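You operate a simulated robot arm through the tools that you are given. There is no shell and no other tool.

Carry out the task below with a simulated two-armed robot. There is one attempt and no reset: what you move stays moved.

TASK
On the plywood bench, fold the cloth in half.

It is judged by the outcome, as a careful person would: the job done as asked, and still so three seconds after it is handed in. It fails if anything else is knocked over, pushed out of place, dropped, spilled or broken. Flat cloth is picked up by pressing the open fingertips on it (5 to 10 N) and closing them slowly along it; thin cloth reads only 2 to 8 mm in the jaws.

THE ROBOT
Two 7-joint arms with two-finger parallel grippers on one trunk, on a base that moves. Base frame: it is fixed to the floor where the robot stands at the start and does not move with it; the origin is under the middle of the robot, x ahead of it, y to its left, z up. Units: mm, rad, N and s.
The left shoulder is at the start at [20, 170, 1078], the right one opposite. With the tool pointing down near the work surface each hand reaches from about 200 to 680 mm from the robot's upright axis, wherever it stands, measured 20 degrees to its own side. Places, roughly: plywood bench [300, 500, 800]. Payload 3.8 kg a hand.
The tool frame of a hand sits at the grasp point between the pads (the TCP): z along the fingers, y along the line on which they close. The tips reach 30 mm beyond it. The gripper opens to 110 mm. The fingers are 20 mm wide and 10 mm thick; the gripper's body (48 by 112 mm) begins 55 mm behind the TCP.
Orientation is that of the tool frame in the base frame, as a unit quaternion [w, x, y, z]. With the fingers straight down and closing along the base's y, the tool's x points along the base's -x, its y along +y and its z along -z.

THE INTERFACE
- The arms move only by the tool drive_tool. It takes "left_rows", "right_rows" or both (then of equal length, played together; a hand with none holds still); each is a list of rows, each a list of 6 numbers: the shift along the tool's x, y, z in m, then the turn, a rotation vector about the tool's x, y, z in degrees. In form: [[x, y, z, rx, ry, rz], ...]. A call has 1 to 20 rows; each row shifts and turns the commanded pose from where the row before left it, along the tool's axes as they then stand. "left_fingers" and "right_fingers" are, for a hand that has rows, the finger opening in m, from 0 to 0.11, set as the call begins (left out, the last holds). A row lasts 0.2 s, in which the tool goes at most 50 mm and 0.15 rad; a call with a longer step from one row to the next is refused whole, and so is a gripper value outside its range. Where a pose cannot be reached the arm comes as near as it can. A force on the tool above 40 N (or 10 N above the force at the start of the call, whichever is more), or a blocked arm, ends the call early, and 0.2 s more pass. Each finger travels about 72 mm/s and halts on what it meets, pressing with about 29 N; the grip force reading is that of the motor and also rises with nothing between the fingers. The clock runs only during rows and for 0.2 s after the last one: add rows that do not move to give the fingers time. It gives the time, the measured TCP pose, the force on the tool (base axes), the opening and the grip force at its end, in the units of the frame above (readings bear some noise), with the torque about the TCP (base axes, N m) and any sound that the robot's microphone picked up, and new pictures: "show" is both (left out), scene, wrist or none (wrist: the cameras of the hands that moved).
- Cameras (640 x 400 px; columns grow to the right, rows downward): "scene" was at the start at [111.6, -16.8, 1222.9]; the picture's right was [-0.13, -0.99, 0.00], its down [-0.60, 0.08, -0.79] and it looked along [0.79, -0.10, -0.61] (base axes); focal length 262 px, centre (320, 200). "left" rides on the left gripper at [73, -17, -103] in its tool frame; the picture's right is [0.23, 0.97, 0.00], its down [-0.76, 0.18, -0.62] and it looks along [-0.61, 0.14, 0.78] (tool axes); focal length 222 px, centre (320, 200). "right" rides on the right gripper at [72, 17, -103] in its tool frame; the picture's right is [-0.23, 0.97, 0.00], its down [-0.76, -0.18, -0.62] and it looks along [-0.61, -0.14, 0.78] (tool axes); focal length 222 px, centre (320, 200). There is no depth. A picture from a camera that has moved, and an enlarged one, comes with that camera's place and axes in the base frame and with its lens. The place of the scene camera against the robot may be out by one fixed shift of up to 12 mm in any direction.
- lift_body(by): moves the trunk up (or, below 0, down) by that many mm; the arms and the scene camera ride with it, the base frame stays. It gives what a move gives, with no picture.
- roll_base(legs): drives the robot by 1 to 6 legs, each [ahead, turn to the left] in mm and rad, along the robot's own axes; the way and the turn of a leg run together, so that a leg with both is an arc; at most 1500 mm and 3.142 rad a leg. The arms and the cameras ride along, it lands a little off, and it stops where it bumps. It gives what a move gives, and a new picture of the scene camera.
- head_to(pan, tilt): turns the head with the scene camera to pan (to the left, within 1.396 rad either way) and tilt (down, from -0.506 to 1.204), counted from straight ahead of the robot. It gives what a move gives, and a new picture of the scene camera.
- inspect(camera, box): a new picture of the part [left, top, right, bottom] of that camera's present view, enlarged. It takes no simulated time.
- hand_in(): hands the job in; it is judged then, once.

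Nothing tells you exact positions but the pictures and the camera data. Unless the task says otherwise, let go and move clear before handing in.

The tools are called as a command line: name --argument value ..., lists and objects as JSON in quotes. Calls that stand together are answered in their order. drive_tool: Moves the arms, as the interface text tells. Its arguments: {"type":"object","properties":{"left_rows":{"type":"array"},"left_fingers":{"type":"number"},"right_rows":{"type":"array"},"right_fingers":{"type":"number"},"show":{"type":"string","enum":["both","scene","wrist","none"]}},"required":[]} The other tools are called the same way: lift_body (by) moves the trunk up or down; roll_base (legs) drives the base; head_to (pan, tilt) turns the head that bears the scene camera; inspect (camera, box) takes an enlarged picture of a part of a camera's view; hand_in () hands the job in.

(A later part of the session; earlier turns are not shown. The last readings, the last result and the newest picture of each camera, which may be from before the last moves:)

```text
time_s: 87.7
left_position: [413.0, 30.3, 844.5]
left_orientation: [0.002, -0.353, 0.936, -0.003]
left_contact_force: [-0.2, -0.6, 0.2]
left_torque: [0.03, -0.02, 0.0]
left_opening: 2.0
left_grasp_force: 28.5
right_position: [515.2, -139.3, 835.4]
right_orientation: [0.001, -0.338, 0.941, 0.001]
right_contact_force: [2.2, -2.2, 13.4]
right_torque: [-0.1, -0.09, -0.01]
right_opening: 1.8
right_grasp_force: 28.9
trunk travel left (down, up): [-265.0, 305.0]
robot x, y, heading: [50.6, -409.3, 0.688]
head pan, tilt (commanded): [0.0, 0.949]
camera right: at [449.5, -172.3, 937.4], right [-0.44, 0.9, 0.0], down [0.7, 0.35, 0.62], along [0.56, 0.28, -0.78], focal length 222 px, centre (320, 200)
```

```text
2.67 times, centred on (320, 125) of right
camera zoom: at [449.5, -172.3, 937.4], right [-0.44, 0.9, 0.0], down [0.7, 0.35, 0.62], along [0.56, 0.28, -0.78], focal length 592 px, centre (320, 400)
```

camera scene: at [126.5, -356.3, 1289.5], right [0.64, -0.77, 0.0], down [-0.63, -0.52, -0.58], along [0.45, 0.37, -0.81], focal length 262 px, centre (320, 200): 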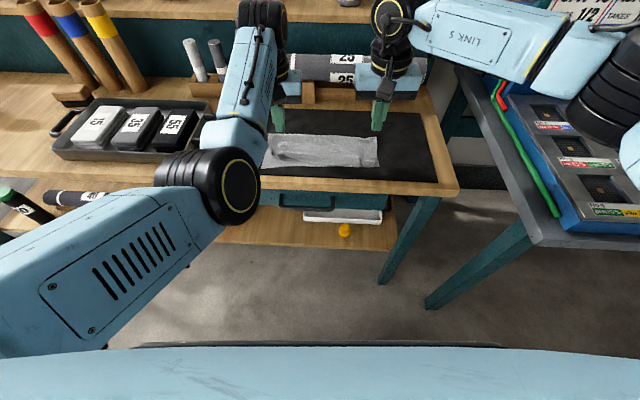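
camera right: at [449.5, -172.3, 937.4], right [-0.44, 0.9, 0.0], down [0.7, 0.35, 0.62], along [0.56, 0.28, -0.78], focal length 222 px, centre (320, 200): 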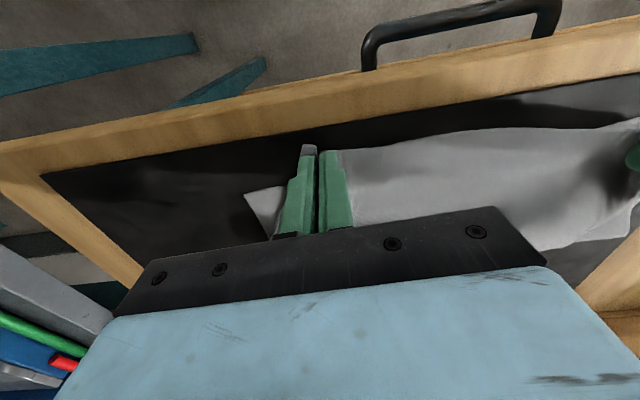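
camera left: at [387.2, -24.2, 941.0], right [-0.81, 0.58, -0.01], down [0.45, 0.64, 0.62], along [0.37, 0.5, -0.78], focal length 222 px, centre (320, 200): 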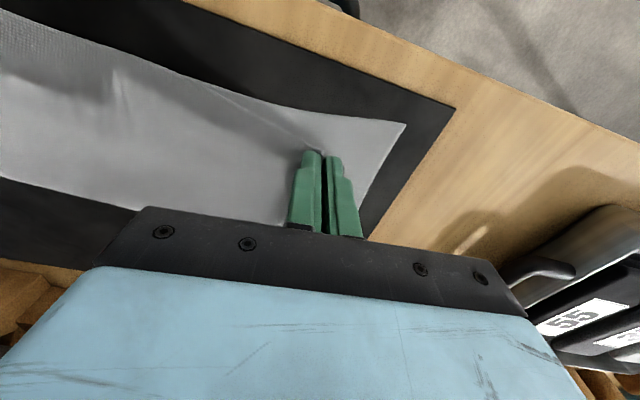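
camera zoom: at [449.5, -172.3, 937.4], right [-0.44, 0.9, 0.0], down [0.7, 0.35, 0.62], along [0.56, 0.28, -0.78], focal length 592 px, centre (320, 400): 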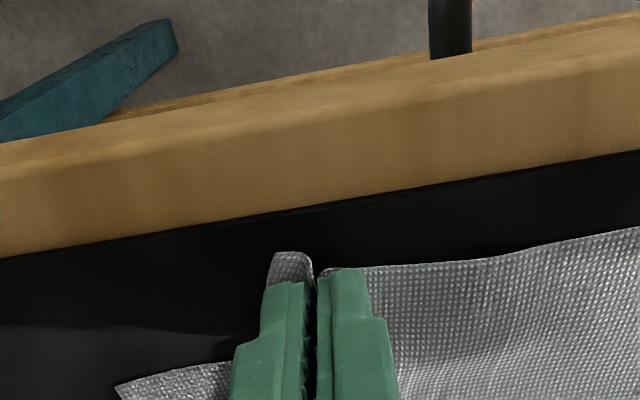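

Both hands read about 2 mm. I'll lift a little to check that the right actually holds the top layer.

drive_tool --left_rows '[[-0.002, 0, -0.005, 0, 0, 0], [-0.003, 0, -0.008, 0, 0, 0], [0, 0, 0, 0, 0, 0]]' --right_rows '[[-0.002, 0, -0.01, 0, 0, 0], [-0.003, 0, -0.012, 0, 0, 0], [0, 0, 0, 0, 0, 0]]' --show "both"

inspect --camera "right" --box '[160, 0, 480, 200]'

inspect --camera "scene" --box '[240, 100, 400, 200]'

```text
time_s: 88.5
left_position: [416.0, 33.5, 855.2]
left_orientation: [0.003, -0.352, 0.936, -0.003]
left_contact_force: [0.5, -0.3, 0.6]
left_torque: [0.04, -0.01, -0.06]
left_opening: 2.0
left_grasp_force: 28.6
right_position: [520.3, -136.6, 855.6]
right_orientation: [0.0, -0.338, 0.941, -0.001]
right_contact_force: [1.2, -0.2, -0.6]
right_torque: [0.02, 0.03, -0.01]
right_opening: 1.8
right_grasp_force: 29.0
trunk travel left (down, up): [-265.0, 305.0]
robot x, y, heading: [52.1, -406.0, 0.694]
head pan, tilt (commanded): [0.0, 0.949]
camera scene: at [127.3, -355.7, 1289.4], right [0.64, -0.77, 0.0], down [-0.63, -0.52, -0.58], along [0.45, 0.37, -0.81], focal length 262 px, centre (320, 200)
camera right: at [453.5, -168.9, 958.9], right [-0.44, 0.9, 0.0], down [0.7, 0.35, 0.62], along [0.56, 0.28, -0.78], focal length 222 px, centre (320, 200)
camera left: at [372.7, -26.7, 958.4], right [-0.81, 0.58, -0.01], down [0.45, 0.64, 0.62], along [0.37, 0.5, -0.78], focal length 222 px, centre (320, 200)
```

scene: 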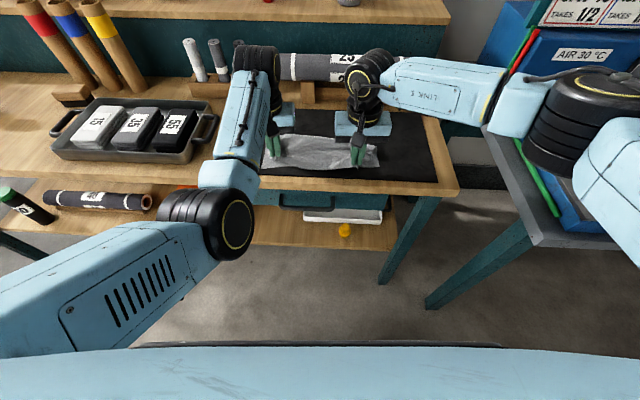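
right: 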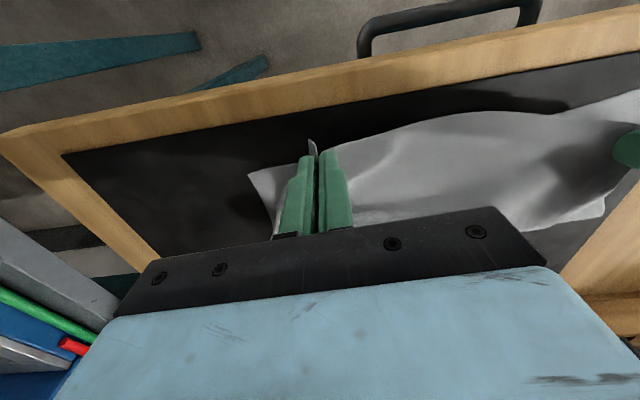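
left: 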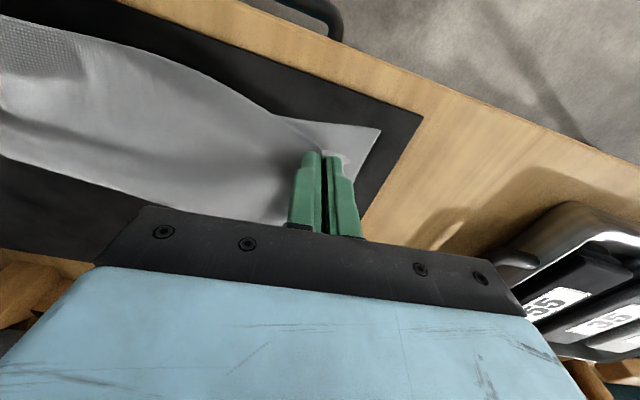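

```text
2.00 times, centred on (320, 100) of right
camera zoom: at [453.5, -168.9, 958.9], right [-0.44, 0.9, 0.0], down [0.7, 0.35, 0.62], along [0.56, 0.28, -0.78], focal length 444 px, centre (320, 400)
```

zoom: 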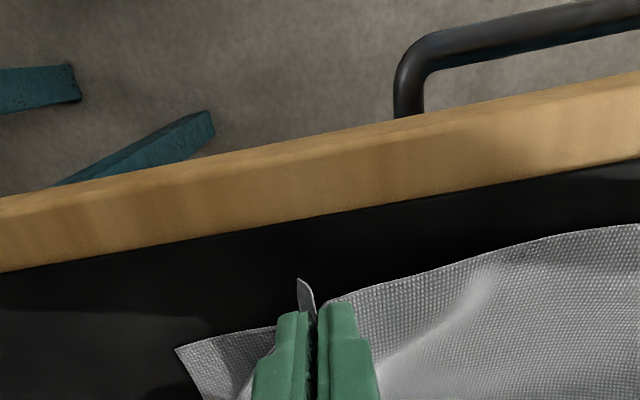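

```text
4.00 times, centred on (320, 150) of scene
camera zoom: at [127.3, -355.7, 1289.4], right [0.64, -0.77, 0.0], down [-0.63, -0.52, -0.58], along [0.45, 0.37, -0.81], focal length 1050 px, centre (320, 400)
```

zoom: 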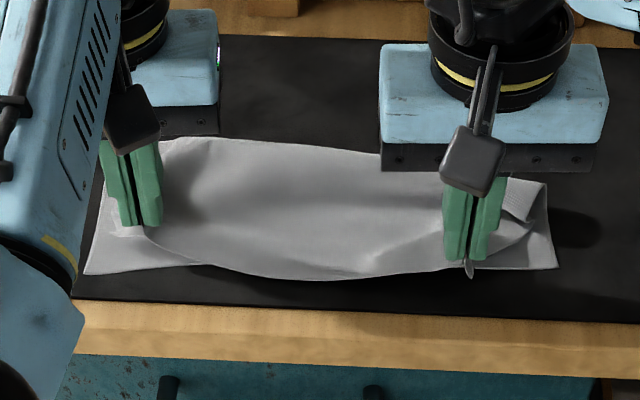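

Both corners of the top layer are held. I'll peel it up and away to straighten the fold, then lay it back square.

drive_tool --left_rows '[[-0.012, -0.0014, -0.03, 0, 0, 0], [-0.02, -0.0016, -0.025, 0, 0, 0], [-0.022, -0.0027, -0.015, 0, 0, 0], [-0.02, -0.0016, -0.005, 0, 0, 0], [0, 0, 0, 0, 0, 0], [0, 0, 0, 0, 0, 0]]' --right_rows '[[-0.025, -0.002, -0.03, 0, 0, 0], [-0.03, -0.002, -0.025, 0, 0, 0], [-0.027, -0.003, -0.015, 0, 0, 0], [-0.02, -0.002, -0.005, 0, 0, 0], [0, 0, 0, 0, 0, 0], [0, 0, 0, 0, 0, 0]]' --show "both"

inspect --camera "scene" --box '[240, 80, 400, 200]'

inspect --camera "right" --box '[160, 0, 480, 200]'

inspect --camera "left" --box '[160, 0, 480, 200]'

```text
time_s: 89.9
left_position: [466.8, 71.7, 932.5]
left_orientation: [0.002, -0.353, 0.936, -0.003]
left_contact_force: [0.7, 0.3, 0.5]
left_torque: [-0.01, 0.02, 0.01]
left_opening: 2.0
left_grasp_force: 29.6
left hand out of reach, approached as far as the arm can: row 4
right_position: [593.7, -88.5, 928.9]
right_orientation: [0.0, -0.337, 0.941, 0.0]
right_contact_force: [-0.3, 0.6, 0.6]
right_torque: [-0.01, 0.0, 0.02]
right_opening: 1.7
right_grasp_force: 28.8
right hand out of reach, approached as far as the arm can: row 4
trunk travel left (down, up): [-265.0, 305.0]
robot x, y, heading: [47.4, -409.6, 0.685]
head pan, tilt (commanded): [0.0, 0.949]
camera scene: at [127.4, -355.8, 1289.4], right [0.64, -0.77, 0.0], down [-0.63, -0.52, -0.58], along [0.45, 0.37, -0.81], focal length 262 px, centre (320, 200)
camera right: at [527.2, -121.2, 1032.4], right [-0.44, 0.9, 0.0], down [0.7, 0.35, 0.62], along [0.56, 0.28, -0.78], focal length 222 px, centre (320, 200)
camera left: at [423.7, 11.1, 1034.7], right [-0.81, 0.58, -0.01], down [0.45, 0.64, 0.62], along [0.37, 0.5, -0.78], focal length 222 px, centre (320, 200)
```

scene: 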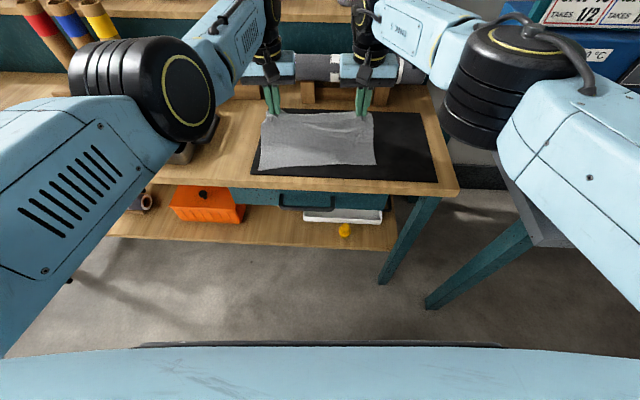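
right: 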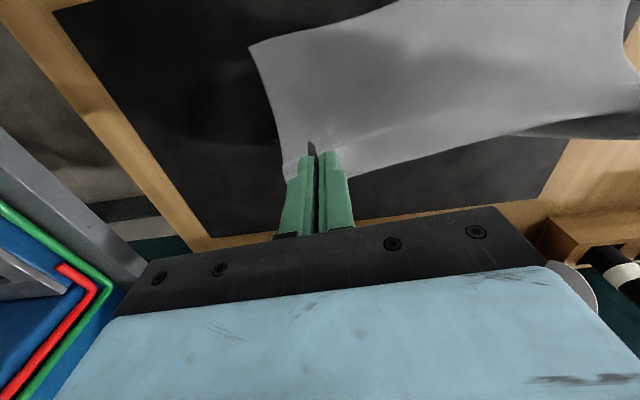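
left: 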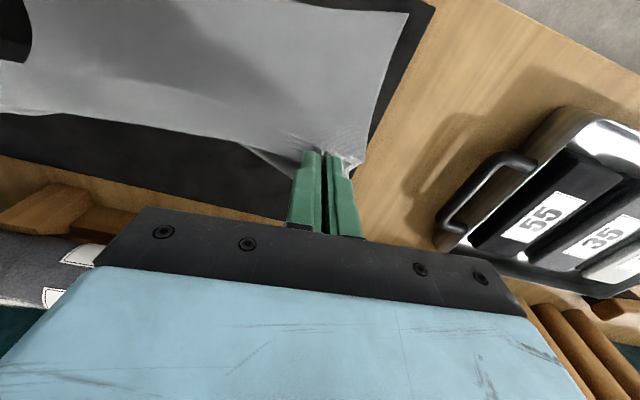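

```text
3.33 times, centred on (320, 140) of scene
camera zoom: at [127.4, -355.8, 1289.4], right [0.64, -0.77, 0.0], down [-0.63, -0.52, -0.58], along [0.45, 0.37, -0.81], focal length 875 px, centre (320, 400)
```

zoom: 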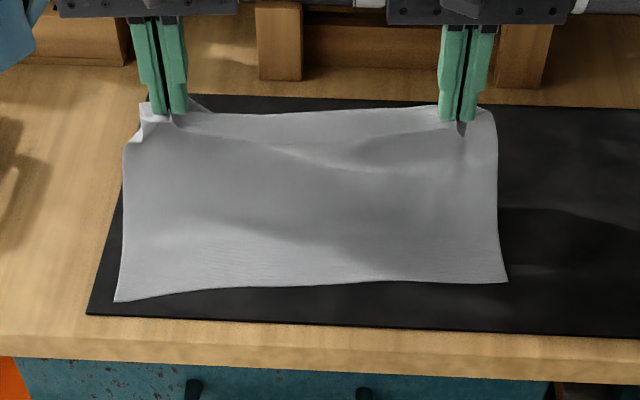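

```text
2.00 times, centred on (320, 100) of right
camera zoom: at [527.2, -121.2, 1032.4], right [-0.44, 0.9, 0.0], down [0.7, 0.35, 0.62], along [0.56, 0.28, -0.78], focal length 444 px, centre (320, 400)
```

zoom: 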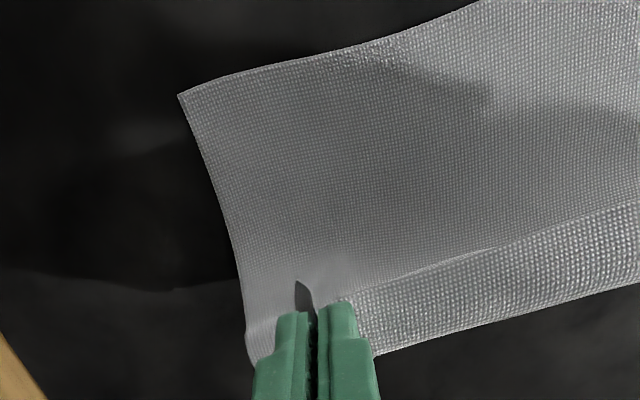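

```text
2.00 times, centred on (320, 100) of left
camera zoom: at [423.7, 11.1, 1034.7], right [-0.81, 0.58, -0.01], down [0.45, 0.64, 0.62], along [0.37, 0.5, -0.78], focal length 444 px, centre (320, 400)
```

zoom: 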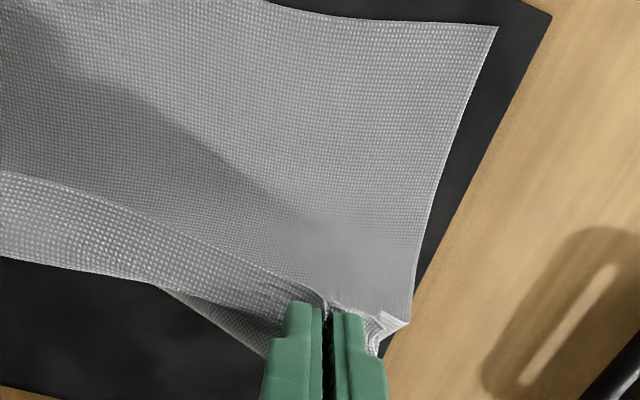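

This is what I wanted: the top layer hangs square from both corners with its edge facing me, and the bottom half lies flat. Now I'll lay it down toward the near edge.

drive_tool --left_rows '[[0.01655, -0.0015, 0.008, 0, 0, 0], [0.019, -0.0004, 0.016, 0, 0, 0], [0.018, -0.0004, 0.022, 0, 0, 0], [0.013, 0.0004, 0.024, 0, 0, 0], [0, 0, 0, 0, 0, 0]]' --right_rows '[[0.0145, 0, 0.007, 0, 0, 0], [0.018, 0, 0.014, 0, 0, 0], [0.018, 0, 0.022, 0, 0, 0], [0.013, 0, 0.024, 0, 0, 0], [0, 0, 0, 0, 0, 0]]' --show "both"

inspect --camera "scene" --box '[240, 80, 400, 200]'

inspect --camera "right" --box '[160, 0, 480, 200]'

inspect --camera "left" --box '[160, 0, 480, 200]'

```text
time_s: 91.1
left_position: [418.7, 25.6, 862.9]
left_orientation: [0.001, -0.353, 0.936, -0.003]
left_contact_force: [-0.2, -0.5, 0.3]
left_torque: [-0.03, 0.0, -0.02]
left_opening: 2.1
left_grasp_force: 28.5
right_position: [543.7, -128.5, 861.9]
right_orientation: [0.0, -0.337, 0.941, 0.0]
right_contact_force: [-0.5, 0.2, 0.2]
right_torque: [-0.01, 0.0, 0.01]
right_opening: 1.6
right_grasp_force: 29.0
trunk travel left (down, up): [-265.0, 305.0]
robot x, y, heading: [52.1, -406.9, 0.687]
head pan, tilt (commanded): [0.0, 0.949]
camera scene: at [127.4, -355.6, 1289.4], right [0.64, -0.77, 0.0], down [-0.63, -0.52, -0.58], along [0.45, 0.37, -0.81], focal length 262 px, centre (320, 200)
camera right: at [477.6, -162.4, 964.5], right [-0.44, 0.9, 0.0], down [0.7, 0.35, 0.62], along [0.56, 0.28, -0.78], focal length 222 px, centre (320, 200)
camera left: at [375.2, -34.5, 964.3], right [-0.81, 0.58, -0.01], down [0.45, 0.64, 0.62], along [0.37, 0.5, -0.78], focal length 222 px, centre (320, 200)
```

scene: 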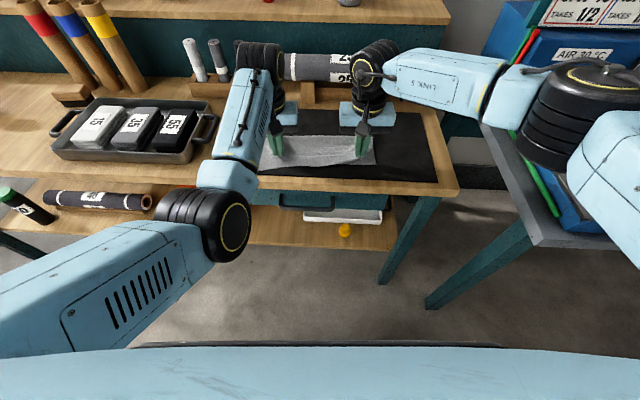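
right: 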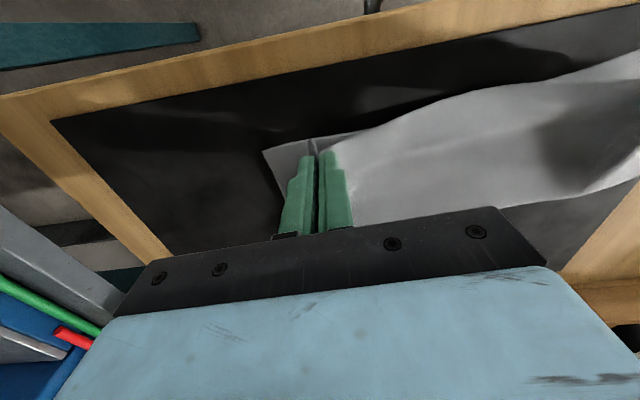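
left: 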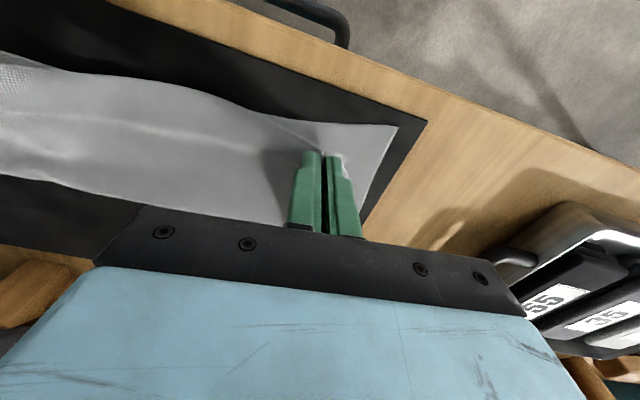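

```text
3.33 times, centred on (320, 140) of scene
camera zoom: at [127.4, -355.6, 1289.4], right [0.64, -0.77, 0.0], down [-0.63, -0.52, -0.58], along [0.45, 0.37, -0.81], focal length 875 px, centre (320, 400)
```

zoom: 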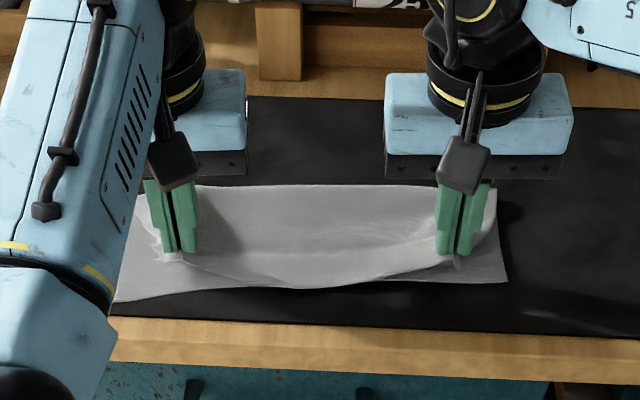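

```text
2.00 times, centred on (320, 100) of right
camera zoom: at [477.6, -162.4, 964.5], right [-0.44, 0.9, 0.0], down [0.7, 0.35, 0.62], along [0.56, 0.28, -0.78], focal length 444 px, centre (320, 400)
```

zoom: 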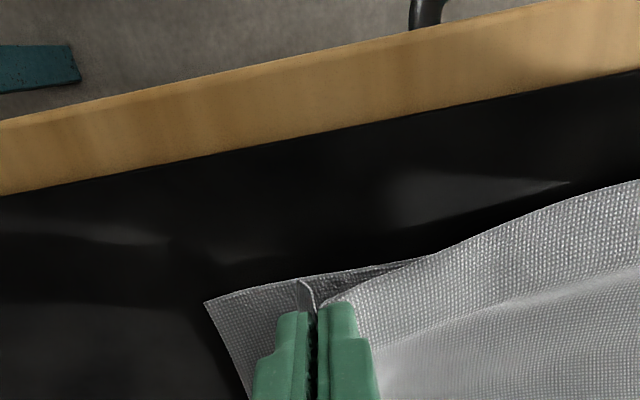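

```text
2.00 times, centred on (320, 100) of left
camera zoom: at [375.2, -34.5, 964.3], right [-0.81, 0.58, -0.01], down [0.45, 0.64, 0.62], along [0.37, 0.5, -0.78], focal length 444 px, centre (320, 400)
```

zoom: 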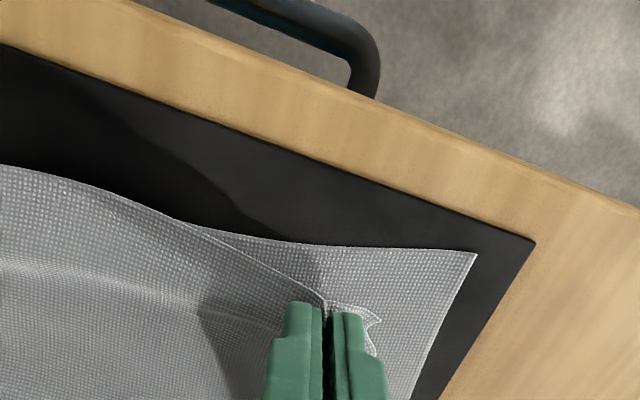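

The fold is straight now, at X ≈ 494. The middle of the top edge bows slightly past the near edge, so I'll spread the hands a few millimetres while lowering the last bit.

drive_tool --left_rows '[[0.002, 0.0015, 0.006, 0, 0, 0], [0.002, 0.0015, 0.006, 0, 0, 0], [0.002, 0.001, 0.006, 0, 0, 0], [0, 0, 0, 0, 0, 0], [0, 0, 0, 0, 0, 0]]' --right_rows '[[0.002, -0.0015, 0.006, 0, 0, 0], [0.002, -0.0015, 0.006, 0, 0, 0], [0.002, -0.001, 0.006, 0, 0, 0], [0, 0, 0, 0, 0, 0], [0, 0, 0, 0, 0, 0]]' --show "none"

inspect --camera "scene" --box '[240, 80, 400, 200]'

inspect --camera "right" --box '[160, 0, 480, 200]'

inspect --camera "left" --box '[160, 0, 480, 200]'

```text
time_s: 92.3
left_position: [411.4, 25.5, 843.2]
left_orientation: [0.002, -0.353, 0.936, -0.003]
left_contact_force: [0.9, -0.1, -0.4]
left_torque: [-0.02, -0.01, -0.01]
left_opening: 2.0
left_grasp_force: 28.9
right_position: [542.2, -136.0, 843.6]
right_orientation: [0.0, -0.337, 0.941, 0.0]
right_contact_force: [-0.6, -0.1, -0.4]
right_torque: [-0.01, 0.02, 0.01]
right_opening: 1.7
right_grasp_force: 29.4
trunk travel left (down, up): [-265.0, 305.0]
robot x, y, heading: [50.3, -407.7, 0.687]
head pan, tilt (commanded): [0.0, 0.949]
```

```text
3.33 times, centred on (320, 140) of scene
camera zoom: at [127.4, -355.6, 1289.4], right [0.64, -0.77, 0.0], down [-0.63, -0.52, -0.58], along [0.45, 0.37, -0.81], focal length 875 px, centre (320, 400)
```

zoom: 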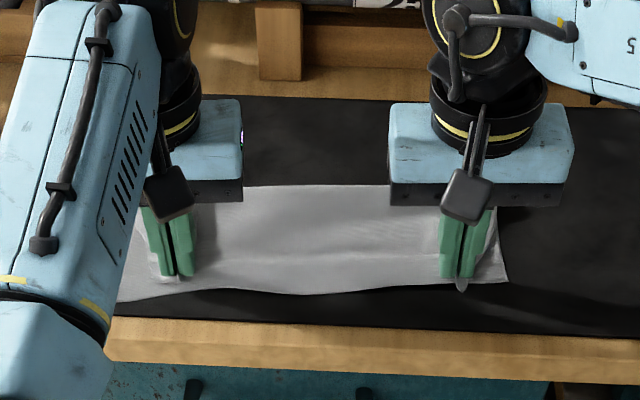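

```text
2.00 times, centred on (320, 100) of right
camera zoom: at [475.9, -168.7, 946.4], right [-0.44, 0.9, 0.0], down [0.7, 0.35, 0.62], along [0.56, 0.28, -0.78], focal length 444 px, centre (320, 400)
```

zoom: 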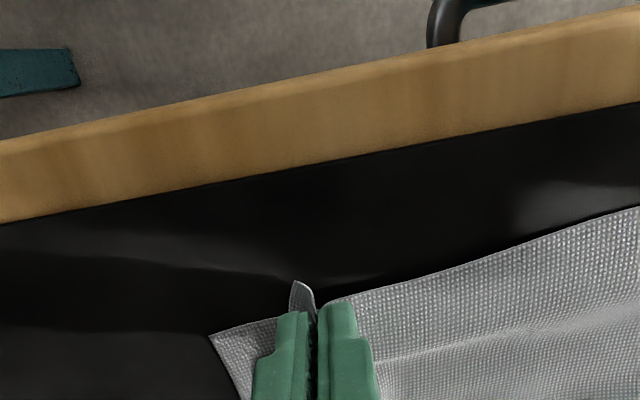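

```text
2.00 times, centred on (320, 100) of left
camera zoom: at [368.0, -35.5, 946.3], right [-0.81, 0.58, -0.01], down [0.45, 0.64, 0.62], along [0.37, 0.5, -0.78], focal length 444 px, centre (320, 400)
```

zoom: 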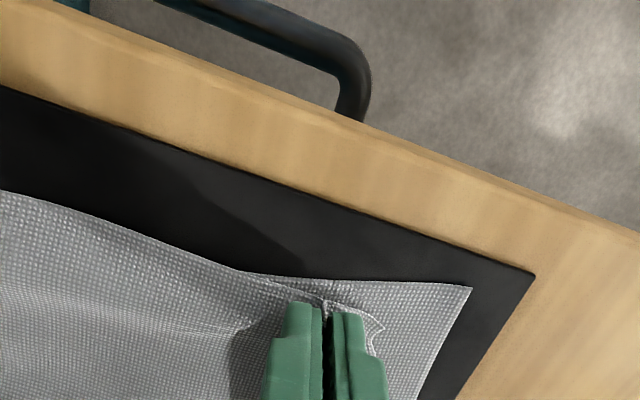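

Alignment is within about 8 mm all along. I'll lower the last 3 mm, open both hands and lift straight up.

drive_tool --left_rows '[[0, 0, 0.003, 0, 0, 0], [0, 0, 0, 0, 0, 0]]' --right_rows '[[0, 0, 0.003, 0, 0, 0], [0, 0, 0, 0, 0, 0]]' --show "none"

drive_tool --left_rows '[[0, 0, 0, 0, 0, 0], [0, 0, 0, 0, 0, 0], [0, 0, 0, 0, 0, 0]]' --right_rows '[[0, 0, 0, 0, 0, 0], [0, 0, 0, 0, 0, 0], [0, 0, 0, 0, 0, 0]]' --left_fingers 0.035 --right_fingers 0.035 --show "none"

drive_tool --left_rows '[[0, 0, -0.01, 0, 0, 0], [0, 0, -0.03, 0, 0, 0], [0, 0, -0.03, 0, 0, 0], [0, 0, 0, 0, 0, 0]]' --right_rows '[[0, 0, -0.01, 0, 0, 0], [0, 0, -0.03, 0, 0, 0], [0, 0, -0.03, 0, 0, 0], [0, 0, 0, 0, 0, 0]]' --show "both"

inspect --camera "scene" --box '[240, 80, 400, 200]'

inspect --camera "right" --box '[160, 0, 480, 200]'

inspect --camera "left" --box '[160, 0, 480, 200]'

```text
time_s: 92.9
left_position: [411.2, 24.6, 841.5]
left_orientation: [0.002, -0.353, 0.936, -0.003]
left_contact_force: [-0.5, 0.1, -0.2]
left_torque: [0.02, 0.01, 0.0]
left_opening: 2.1
left_grasp_force: 28.3
right_position: [542.8, -136.4, 839.7]
right_orientation: [0.0, -0.338, 0.941, 0.0]
right_contact_force: [-0.4, 0.4, 0.4]
right_torque: [0.0, 0.05, 0.01]
right_opening: 1.7
right_grasp_force: 29.3
trunk travel left (down, up): [-265.0, 305.0]
robot x, y, heading: [49.4, -411.7, 0.687]
head pan, tilt (commanded): [0.0, 0.949]
```

```text
time_s: 93.7
left_position: [412.7, 25.8, 840.6]
left_orientation: [0.002, -0.352, 0.936, -0.003]
left_contact_force: [-0.3, 0.5, -0.8]
left_torque: [-0.01, 0.01, 0.04]
left_opening: 35.1
left_grasp_force: 0.1
right_position: [542.2, -134.8, 839.7]
right_orientation: [0.0, -0.337, 0.941, 0.0]
right_contact_force: [-0.1, -0.3, 1.4]
right_torque: [-0.02, -0.01, 0.02]
right_opening: 35.0
right_grasp_force: 0.2
trunk travel left (down, up): [-265.0, 305.0]
robot x, y, heading: [51.3, -406.5, 0.687]
head pan, tilt (commanded): [0.0, 0.949]
```

```text
time_s: 94.7
left_position: [409.5, 25.0, 912.3]
left_orientation: [0.001, -0.352, 0.936, -0.003]
left_contact_force: [0.1, -0.3, 0.4]
left_torque: [-0.01, 0.01, 0.01]
left_opening: 34.8
left_grasp_force: 0.0
right_position: [541.9, -134.9, 910.0]
right_orientation: [-0.001, -0.338, 0.941, 0.0]
right_contact_force: [0.9, 0.4, 0.6]
right_torque: [0.0, -0.02, -0.01]
right_opening: 35.2
right_grasp_force: 0.0
trunk travel left (down, up): [-265.0, 305.0]
robot x, y, heading: [47.8, -408.3, 0.691]
head pan, tilt (commanded): [0.0, 0.949]
camera scene: at [127.1, -354.7, 1289.3], right [0.64, -0.77, 0.0], down [-0.63, -0.52, -0.58], along [0.45, 0.37, -0.81], focal length 262 px, centre (320, 200)
camera right: at [476.2, -167.4, 1013.7], right [-0.44, 0.9, 0.0], down [0.7, 0.35, 0.62], along [0.56, 0.28, -0.78], focal length 222 px, centre (320, 200)
camera left: at [366.8, -34.5, 1013.5], right [-0.81, 0.58, -0.01], down [0.45, 0.64, 0.62], along [0.37, 0.5, -0.78], focal length 222 px, centre (320, 200)
```

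scene: 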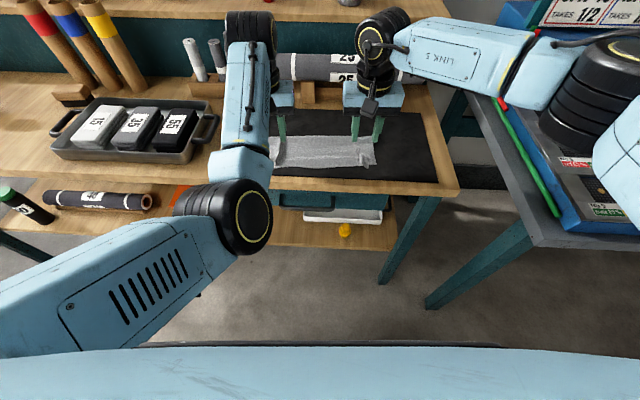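
right: 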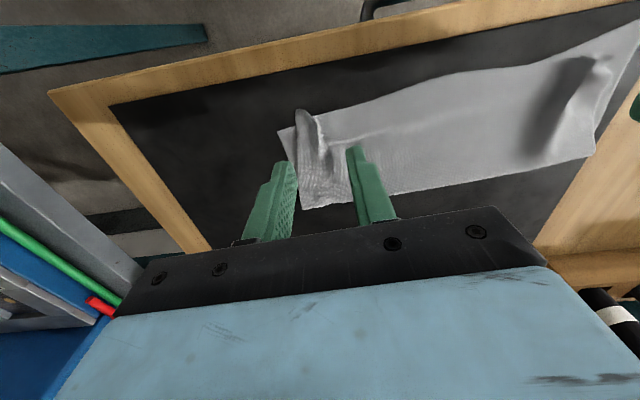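
left: 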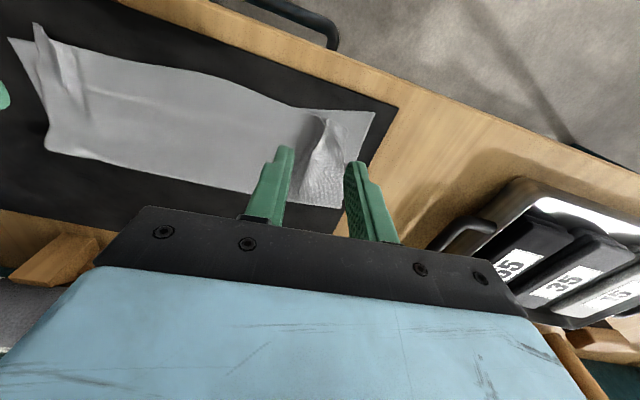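

```text
3.33 times, centred on (320, 140) of scene
camera zoom: at [127.1, -354.7, 1289.3], right [0.64, -0.77, 0.0], down [-0.63, -0.52, -0.58], along [0.45, 0.37, -0.81], focal length 875 px, centre (320, 400)
```

zoom: 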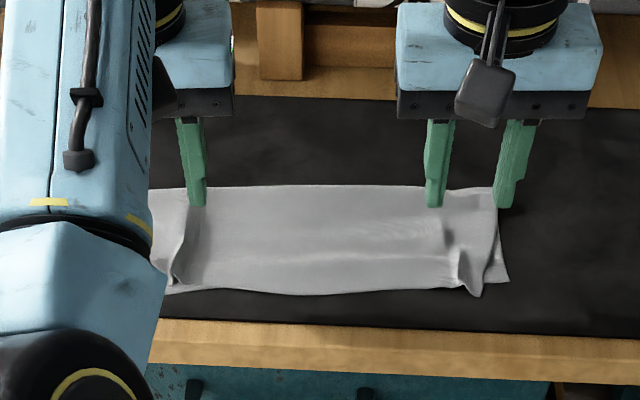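

```text
2.00 times, centred on (320, 100) of right
camera zoom: at [476.2, -167.4, 1013.7], right [-0.44, 0.9, 0.0], down [0.7, 0.35, 0.62], along [0.56, 0.28, -0.78], focal length 444 px, centre (320, 400)
```

zoom: 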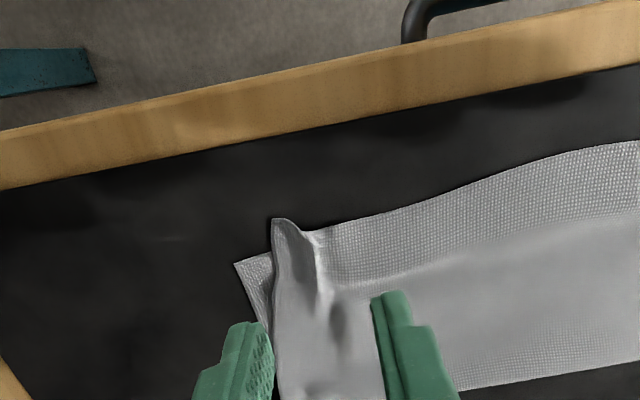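

```text
2.00 times, centred on (320, 100) of left
camera zoom: at [366.8, -34.5, 1013.5], right [-0.81, 0.58, -0.01], down [0.45, 0.64, 0.62], along [0.37, 0.5, -0.78], focal length 444 px, centre (320, 400)
```

zoom: 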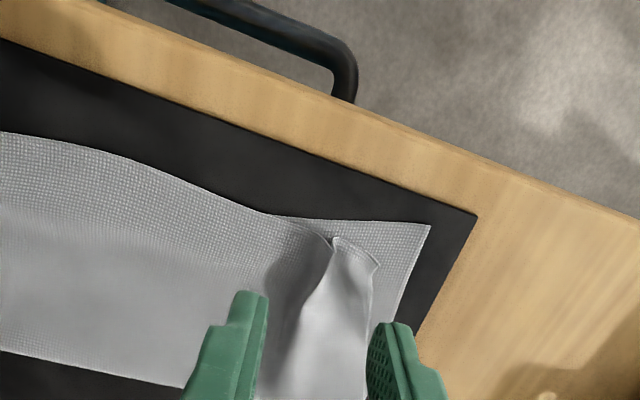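

The cloth is now folded with near edges matching to about 10 mm. What's left is a small pleat at each end from the pinching. I'll flatten these with the reverse of a pinch: press lightly with a finger on each side of the pleat and spread outward.

drive_tool --left_rows '[[-0.0037, -0.0014, 0.02, 0, 0, 0], [-0.0036, -0.0014, 0.025, 0, 0, 0], [0, 0, 0.02, 0, 0, 0], [0, 0, 0.004, 0, 0, 0], [0, 0, 0, 0, 0, 0]]' --right_rows '[[0.0005, 0.002, 0.02, 0, 0, 0], [0.0005, 0.002, 0.025, 0, 0, 0], [0, 0, 0.018, 0, 0, 0], [0, 0, 0.004, 0, 0, 0], [0, 0, 0, 0, 0, 0]]' --left_fingers 0.03 --right_fingers 0.026 --show "wrist"

inspect --camera "left" --box '[200, 50, 440, 200]'

inspect --camera "right" --box '[200, 50, 440, 200]'

```text
time_s: 95.9
left_position: [418.5, 27.0, 843.0]
left_orientation: [0.002, -0.352, 0.936, -0.003]
left_contact_force: [0.7, -0.1, 0.3]
left_torque: [-0.03, -0.01, -0.02]
left_opening: 30.1
left_grasp_force: 0.0
right_position: [539.3, -132.3, 843.0]
right_orientation: [0.001, -0.338, 0.941, -0.001]
right_contact_force: [0.0, -0.6, -0.3]
right_torque: [0.01, 0.0, -0.01]
right_opening: 26.0
right_grasp_force: 0.0
trunk travel left (down, up): [-265.0, 305.0]
robot x, y, heading: [47.4, -409.4, 0.687]
head pan, tilt (commanded): [0.0, 0.949]
camera right: at [472.9, -165.4, 946.3], right [-0.44, 0.9, 0.0], down [0.7, 0.35, 0.62], along [0.56, 0.28, -0.78], focal length 222 px, centre (320, 200)
camera left: at [375.3, -33.2, 944.3], right [-0.81, 0.58, -0.01], down [0.45, 0.64, 0.62], along [0.37, 0.5, -0.78], focal length 222 px, centre (320, 200)
```

right: 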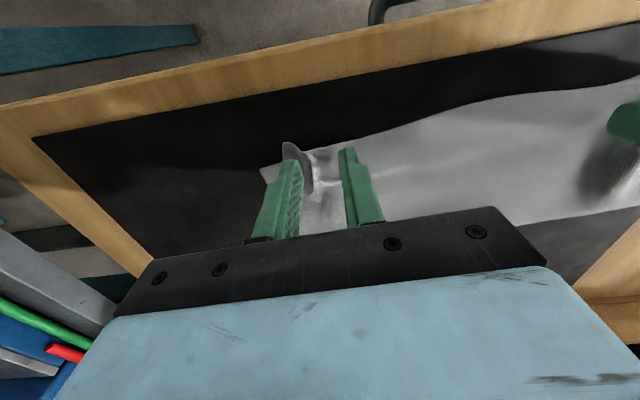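
left: 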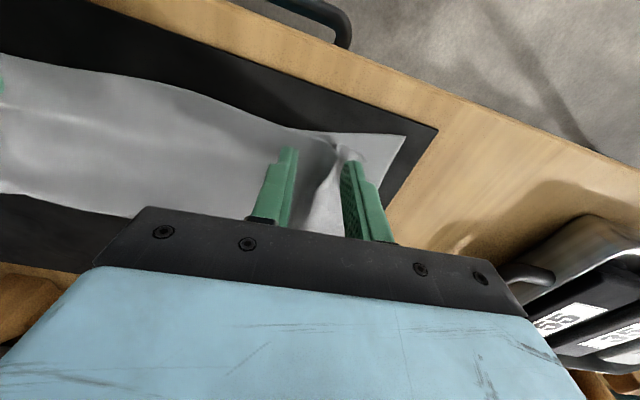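

```text
2.67 times, centred on (320, 125) of left
camera zoom: at [375.3, -33.2, 944.3], right [-0.81, 0.58, -0.01], down [0.45, 0.64, 0.62], along [0.37, 0.5, -0.78], focal length 592 px, centre (320, 400)
```

zoom: 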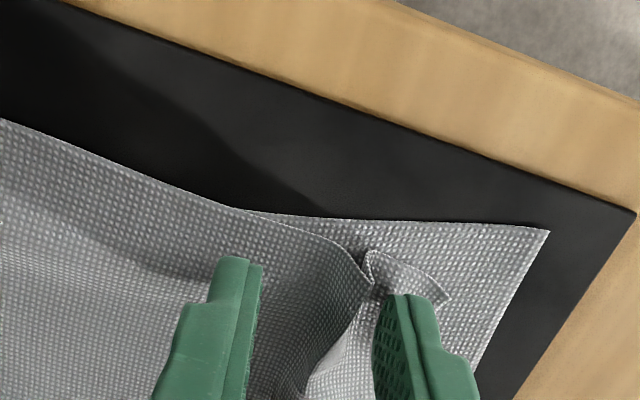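

```text
2.67 times, centred on (320, 125) of right
camera zoom: at [472.9, -165.4, 946.3], right [-0.44, 0.9, 0.0], down [0.7, 0.35, 0.62], along [0.56, 0.28, -0.78], focal length 592 px, centre (320, 400)
```

zoom: 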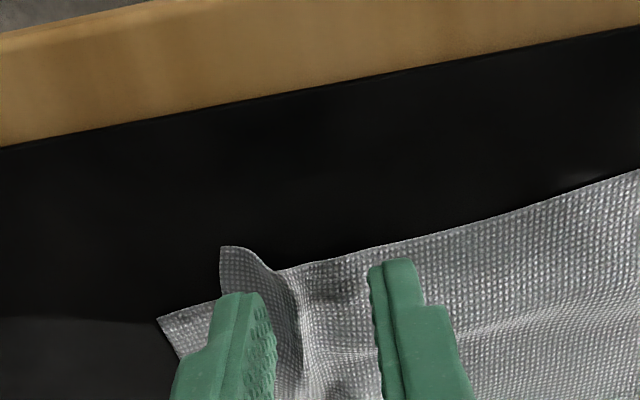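

The fingers sit on either side of each pleat. I'll press down lightly.

drive_tool --left_rows '[[0, 0, 0.002, 0, 0, 0], [0, 0, 0.001, 0, 0, 0], [0, 0, 0, 0, 0, 0]]' --right_rows '[[0, 0, 0.002, 0, 0, 0], [0, 0, 0.001, 0, 0, 0], [0, 0, 0, 0, 0, 0]]' --show "none"

drive_tool --left_rows '[[0, 0, 0.001, 0, 0, 0], [0, 0, 0.001, 0, 0, 0], [0, 0, 0, 0, 0, 0]]' --right_rows '[[0, 0, 0.001, 0, 0, 0], [0, 0, 0.001, 0, 0, 0], [0, 0, 0, 0, 0, 0]]' --show "none"

```text
time_s: 96.7
left_position: [418.7, 27.2, 838.7]
left_orientation: [0.002, -0.353, 0.936, -0.003]
left_contact_force: [0.6, 0.5, -0.1]
left_torque: [-0.02, 0.01, -0.03]
left_opening: 29.9
left_grasp_force: 0.1
right_position: [539.9, -132.0, 839.4]
right_orientation: [0.0, -0.338, 0.941, 0.0]
right_contact_force: [-0.9, -0.1, 1.2]
right_torque: [-0.02, -0.03, -0.01]
right_opening: 26.0
right_grasp_force: 0.0
trunk travel left (down, up): [-265.0, 305.0]
robot x, y, heading: [49.8, -411.0, 0.682]
head pan, tilt (commanded): [0.0, 0.949]
```

```text
time_s: 97.5
left_position: [418.6, 27.0, 836.9]
left_orientation: [0.002, -0.352, 0.936, -0.003]
left_contact_force: [0.0, 0.3, 0.4]
left_torque: [-0.03, -0.01, -0.03]
left_opening: 29.9
left_grasp_force: 0.0
right_position: [540.3, -132.6, 837.8]
right_orientation: [0.001, -0.338, 0.941, 0.0]
right_contact_force: [-0.6, 0.3, 1.1]
right_torque: [-0.01, 0.0, 0.02]
right_opening: 25.9
right_grasp_force: 0.0
trunk travel left (down, up): [-265.0, 305.0]
robot x, y, heading: [52.4, -409.5, 0.688]
head pan, tilt (commanded): [0.0, 0.949]
```

drive_tool --left_rows '[[0, 0, 0.001, 0, 0, 0], [0, 0, 0, 0, 0, 0]]' --right_rows '[[0, 0, 0.0006, 0, 0, 0], [0, 0, 0, 0, 0, 0]]' --show "none"

```text
time_s: 98.1
left_position: [418.9, 26.1, 836.4]
left_orientation: [0.002, -0.353, 0.936, -0.004]
left_contact_force: [0.3, 0.2, 0.6]
left_torque: [-0.02, 0.02, -0.01]
left_opening: 29.9
left_grasp_force: 0.0
right_position: [539.4, -132.3, 838.6]
right_orientation: [0.0, -0.338, 0.941, 0.001]
right_contact_force: [-1.1, 0.5, 0.1]
right_torque: [0.02, -0.03, -0.03]
right_opening: 26.1
right_grasp_force: 0.0
trunk travel left (down, up): [-265.0, 305.0]
robot x, y, heading: [52.4, -411.4, 0.684]
head pan, tilt (commanded): [0.0, 0.949]
```

Almost no force yet, so I'll continue in 1 mm steps.

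drive_tool --left_rows '[[0, 0, 0.0008, 0, 0, 0], [0, 0, 0, 0, 0, 0]]' --right_rows '[[0, 0, 0.001, 0, 0, 0], [0, 0, 0, 0, 0, 0]]' --show "none"

drive_tool --left_rows '[[0, 0, 0.0004, 0, 0, 0], [0, 0, 0, 0, 0, 0]]' --right_rows '[[0, 0, 0.0008, 0, 0, 0], [0, 0, 0, 0, 0, 0]]' --show "none"

```text
time_s: 98.7
left_position: [419.6, 27.0, 835.4]
left_orientation: [0.002, -0.353, 0.936, -0.002]
left_contact_force: [0.5, 1.0, 0.5]
left_torque: [0.05, 0.03, 0.03]
left_opening: 29.7
left_grasp_force: 0.1
right_position: [540.1, -133.8, 837.6]
right_orientation: [0.0, -0.338, 0.941, -0.001]
right_contact_force: [-0.7, 0.2, 0.2]
right_torque: [0.02, -0.01, -0.02]
right_opening: 25.9
right_grasp_force: 0.0
trunk travel left (down, up): [-265.0, 305.0]
robot x, y, heading: [51.5, -407.5, 0.686]
head pan, tilt (commanded): [0.0, 0.949]
```

```text
time_s: 99.3
left_position: [418.3, 28.0, 835.4]
left_orientation: [0.003, -0.353, 0.936, -0.003]
left_contact_force: [-0.1, 0.1, 0.4]
left_torque: [-0.02, -0.02, 0.0]
left_opening: 30.0
left_grasp_force: 0.1
right_position: [539.4, -132.8, 835.9]
right_orientation: [0.001, -0.338, 0.941, 0.0]
right_contact_force: [0.1, 0.1, 0.1]
right_torque: [-0.02, -0.05, -0.01]
right_opening: 26.1
right_grasp_force: 0.0
trunk travel left (down, up): [-265.0, 305.0]
robot x, y, heading: [51.0, -410.0, 0.692]
head pan, tilt (commanded): [0.0, 0.949]
```

drive_tool --left_rows '[[0, 0, 0.0007, 0, 0, 0], [0, 0, 0, 0, 0, 0]]' --right_rows '[[0, 0, 0.0008, 0, 0, 0], [0, 0, 0, 0, 0, 0]]' --show "none"

inspect --camera "left" --box '[200, 50, 440, 200]'

inspect --camera "right" --box '[200, 50, 440, 200]'

```text
time_s: 99.9
left_position: [418.5, 28.1, 835.5]
left_orientation: [0.002, -0.353, 0.936, -0.002]
left_contact_force: [-0.8, -0.4, 2.2]
left_torque: [0.05, 0.05, -0.01]
left_opening: 30.0
left_grasp_force: 0.1
right_position: [538.1, -132.8, 835.5]
right_orientation: [0.0, -0.337, 0.941, 0.001]
right_contact_force: [0.3, -0.5, 1.4]
right_torque: [0.0, -0.03, -0.01]
right_opening: 26.0
right_grasp_force: 0.1
trunk travel left (down, up): [-265.0, 305.0]
robot x, y, heading: [50.8, -412.7, 0.69]
head pan, tilt (commanded): [0.0, 0.949]
```

```text
2.67 times, centred on (320, 125) of left
camera zoom: at [375.9, -33.2, 937.2], right [-0.81, 0.58, -0.01], down [0.45, 0.64, 0.62], along [0.37, 0.5, -0.78], focal length 592 px, centre (320, 400)
```

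zoom: 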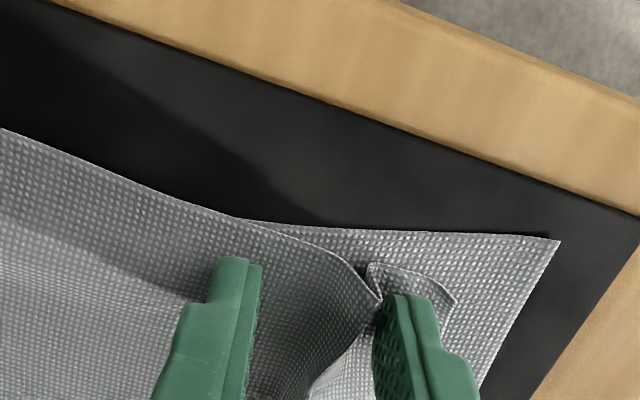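

```text
2.67 times, centred on (320, 125) of right
camera zoom: at [472.6, -165.8, 938.5], right [-0.44, 0.9, 0.0], down [0.7, 0.35, 0.62], along [0.56, 0.28, -0.78], focal length 592 px, centre (320, 400)
```

zoom: 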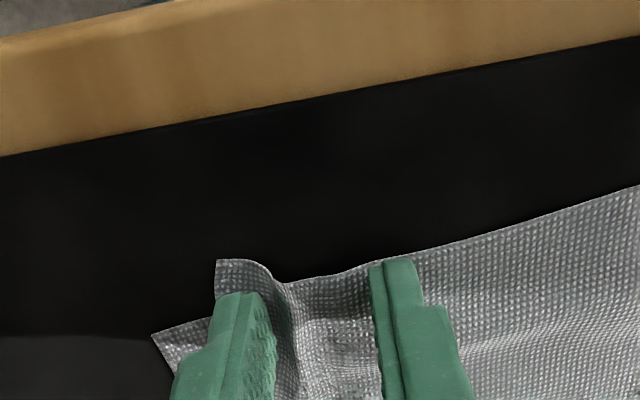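

Contact is light at 1–2 N. Now I'll spread slowly: the inner fingers stay put and the outer ones slide outward.

drive_tool --left_rows '[[0, 0.0015, 0.0003, 0, 0, 0], [0, 0.0015, 0, 0, 0, 0], [0, 0, 0, 0, 0, 0]]' --right_rows '[[0, -0.0015, 0.0004, 0, 0, 0], [0, -0.0015, 0, 0, 0, 0], [0, 0, 0, 0, 0, 0]]' --left_fingers 0.036 --right_fingers 0.032 --show "none"

inspect --camera "left" --box '[200, 50, 440, 200]'

inspect --camera "right" --box '[200, 50, 440, 200]'

```text
time_s: 100.7
left_position: [417.9, 29.3, 835.2]
left_orientation: [0.002, -0.353, 0.936, -0.002]
left_contact_force: [1.5, -1.9, 5.5]
left_torque: [0.01, 0.02, 0.01]
left_opening: 35.3
left_grasp_force: 0.1
right_position: [541.3, -134.4, 834.4]
right_orientation: [0.001, -0.338, 0.941, 0.001]
right_contact_force: [-0.5, 0.4, 2.6]
right_torque: [0.02, 0.0, 0.01]
right_opening: 31.8
right_grasp_force: 0.0
trunk travel left (down, up): [-265.0, 305.0]
robot x, y, heading: [48.8, -406.3, 0.685]
head pan, tilt (commanded): [0.0, 0.949]
```

```text
2.67 times, centred on (320, 125) of left
camera zoom: at [373.8, -31.2, 937.1], right [-0.81, 0.58, -0.01], down [0.45, 0.64, 0.62], along [0.37, 0.5, -0.78], focal length 592 px, centre (320, 400)
```

zoom: 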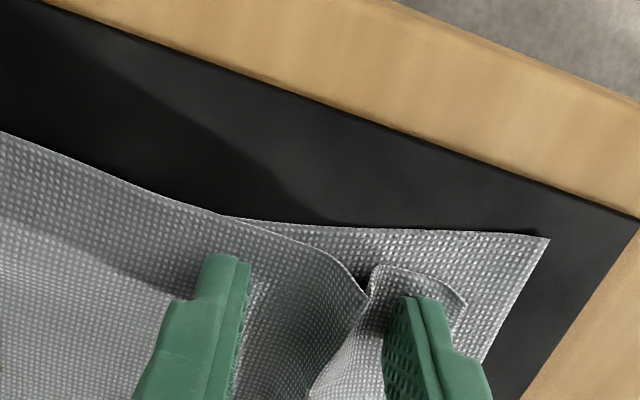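

```text
2.67 times, centred on (320, 125) of right
camera zoom: at [474.9, -168.3, 938.3], right [-0.44, 0.9, 0.0], down [0.7, 0.35, 0.62], along [0.56, 0.28, -0.78], focal length 592 px, centre (320, 400)
```

zoom: 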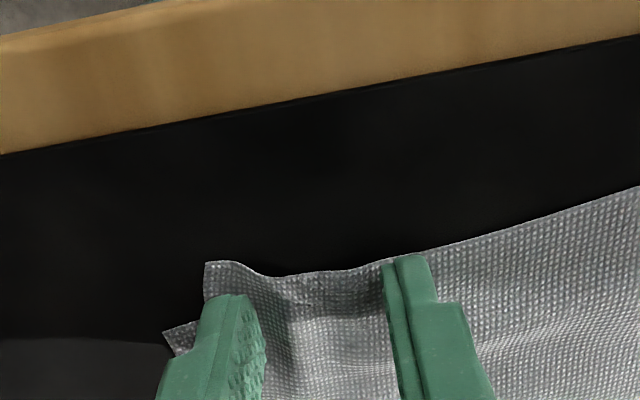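

It's working: both pleats are opening. I'll continue spreading.

drive_tool --left_rows '[[0, 0.0015, 0, 0, 0, 0], [0, 0.0015, 0, 0, 0, 0], [0, 0, 0, 0, 0, 0]]' --right_rows '[[0, -0.0015, 0.0003, 0, 0, 0], [0, -0.0015, 0, 0, 0, 0], [0, 0, 0, 0, 0, 0]]' --left_fingers 0.042 --right_fingers 0.038 --show "none"

drive_tool --left_rows '[[0, 0.0015, 0, 0, 0, 0], [0, 0.0015, 0, 0, 0, 0], [0, 0, 0, 0, 0, 0]]' --right_rows '[[0, -0.0015, 0, 0, 0, 0], [0, -0.0015, 0, 0, 0, 0], [0, 0, 0, 0, 0, 0]]' --left_fingers 0.048 --right_fingers 0.044 --show "none"

inspect --camera "left" --box '[200, 50, 440, 200]'

inspect --camera "right" --box '[200, 50, 440, 200]'

```text
time_s: 101.5
left_position: [414.5, 31.0, 835.7]
left_orientation: [0.004, -0.353, 0.936, -0.003]
left_contact_force: [2.4, -0.7, 6.3]
left_torque: [0.03, 0.01, -0.03]
left_opening: 41.1
left_grasp_force: 0.0
right_position: [542.9, -137.0, 834.9]
right_orientation: [0.0, -0.338, 0.941, 0.001]
right_contact_force: [-0.2, 2.0, 4.7]
right_torque: [0.05, -0.02, 0.02]
right_opening: 37.6
right_grasp_force: 0.0
trunk travel left (down, up): [-265.0, 305.0]
robot x, y, heading: [50.2, -407.4, 0.683]
head pan, tilt (commanded): [0.0, 0.949]
```

```text
time_s: 102.3
left_position: [411.7, 34.5, 834.2]
left_orientation: [0.002, -0.352, 0.936, -0.003]
left_contact_force: [1.5, -2.4, 5.7]
left_torque: [0.01, 0.07, -0.02]
left_opening: 46.9
left_grasp_force: 0.0
right_position: [544.7, -139.3, 834.6]
right_orientation: [0.0, -0.337, 0.941, 0.0]
right_contact_force: [-1.0, 2.2, 4.9]
right_torque: [0.02, 0.03, -0.01]
right_opening: 43.0
right_grasp_force: 0.0
trunk travel left (down, up): [-265.0, 305.0]
robot x, y, heading: [49.7, -412.0, 0.688]
head pan, tilt (commanded): [0.0, 0.949]
```

```text
2.67 times, centred on (320, 125) of left
camera zoom: at [369.2, -26.8, 937.2], right [-0.81, 0.58, -0.01], down [0.45, 0.64, 0.62], along [0.37, 0.5, -0.78], focal length 592 px, centre (320, 400)
```

zoom: 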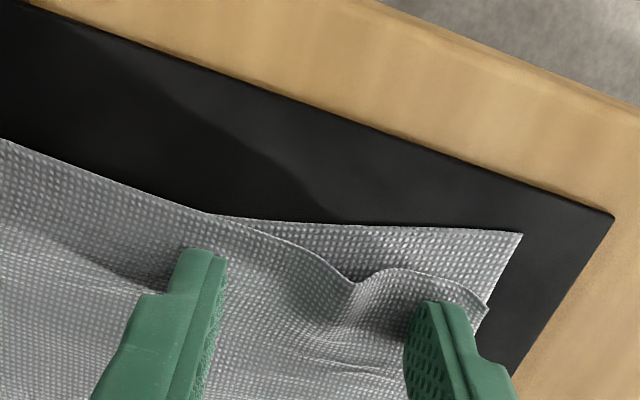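

```text
2.67 times, centred on (320, 125) of right
camera zoom: at [477.9, -172.9, 938.0], right [-0.44, 0.9, 0.0], down [0.7, 0.35, 0.62], along [0.56, 0.28, -0.78], focal length 592 px, centre (320, 400)
```

zoom: 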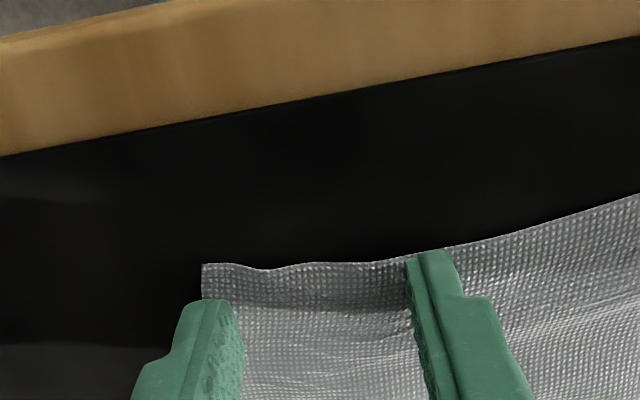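

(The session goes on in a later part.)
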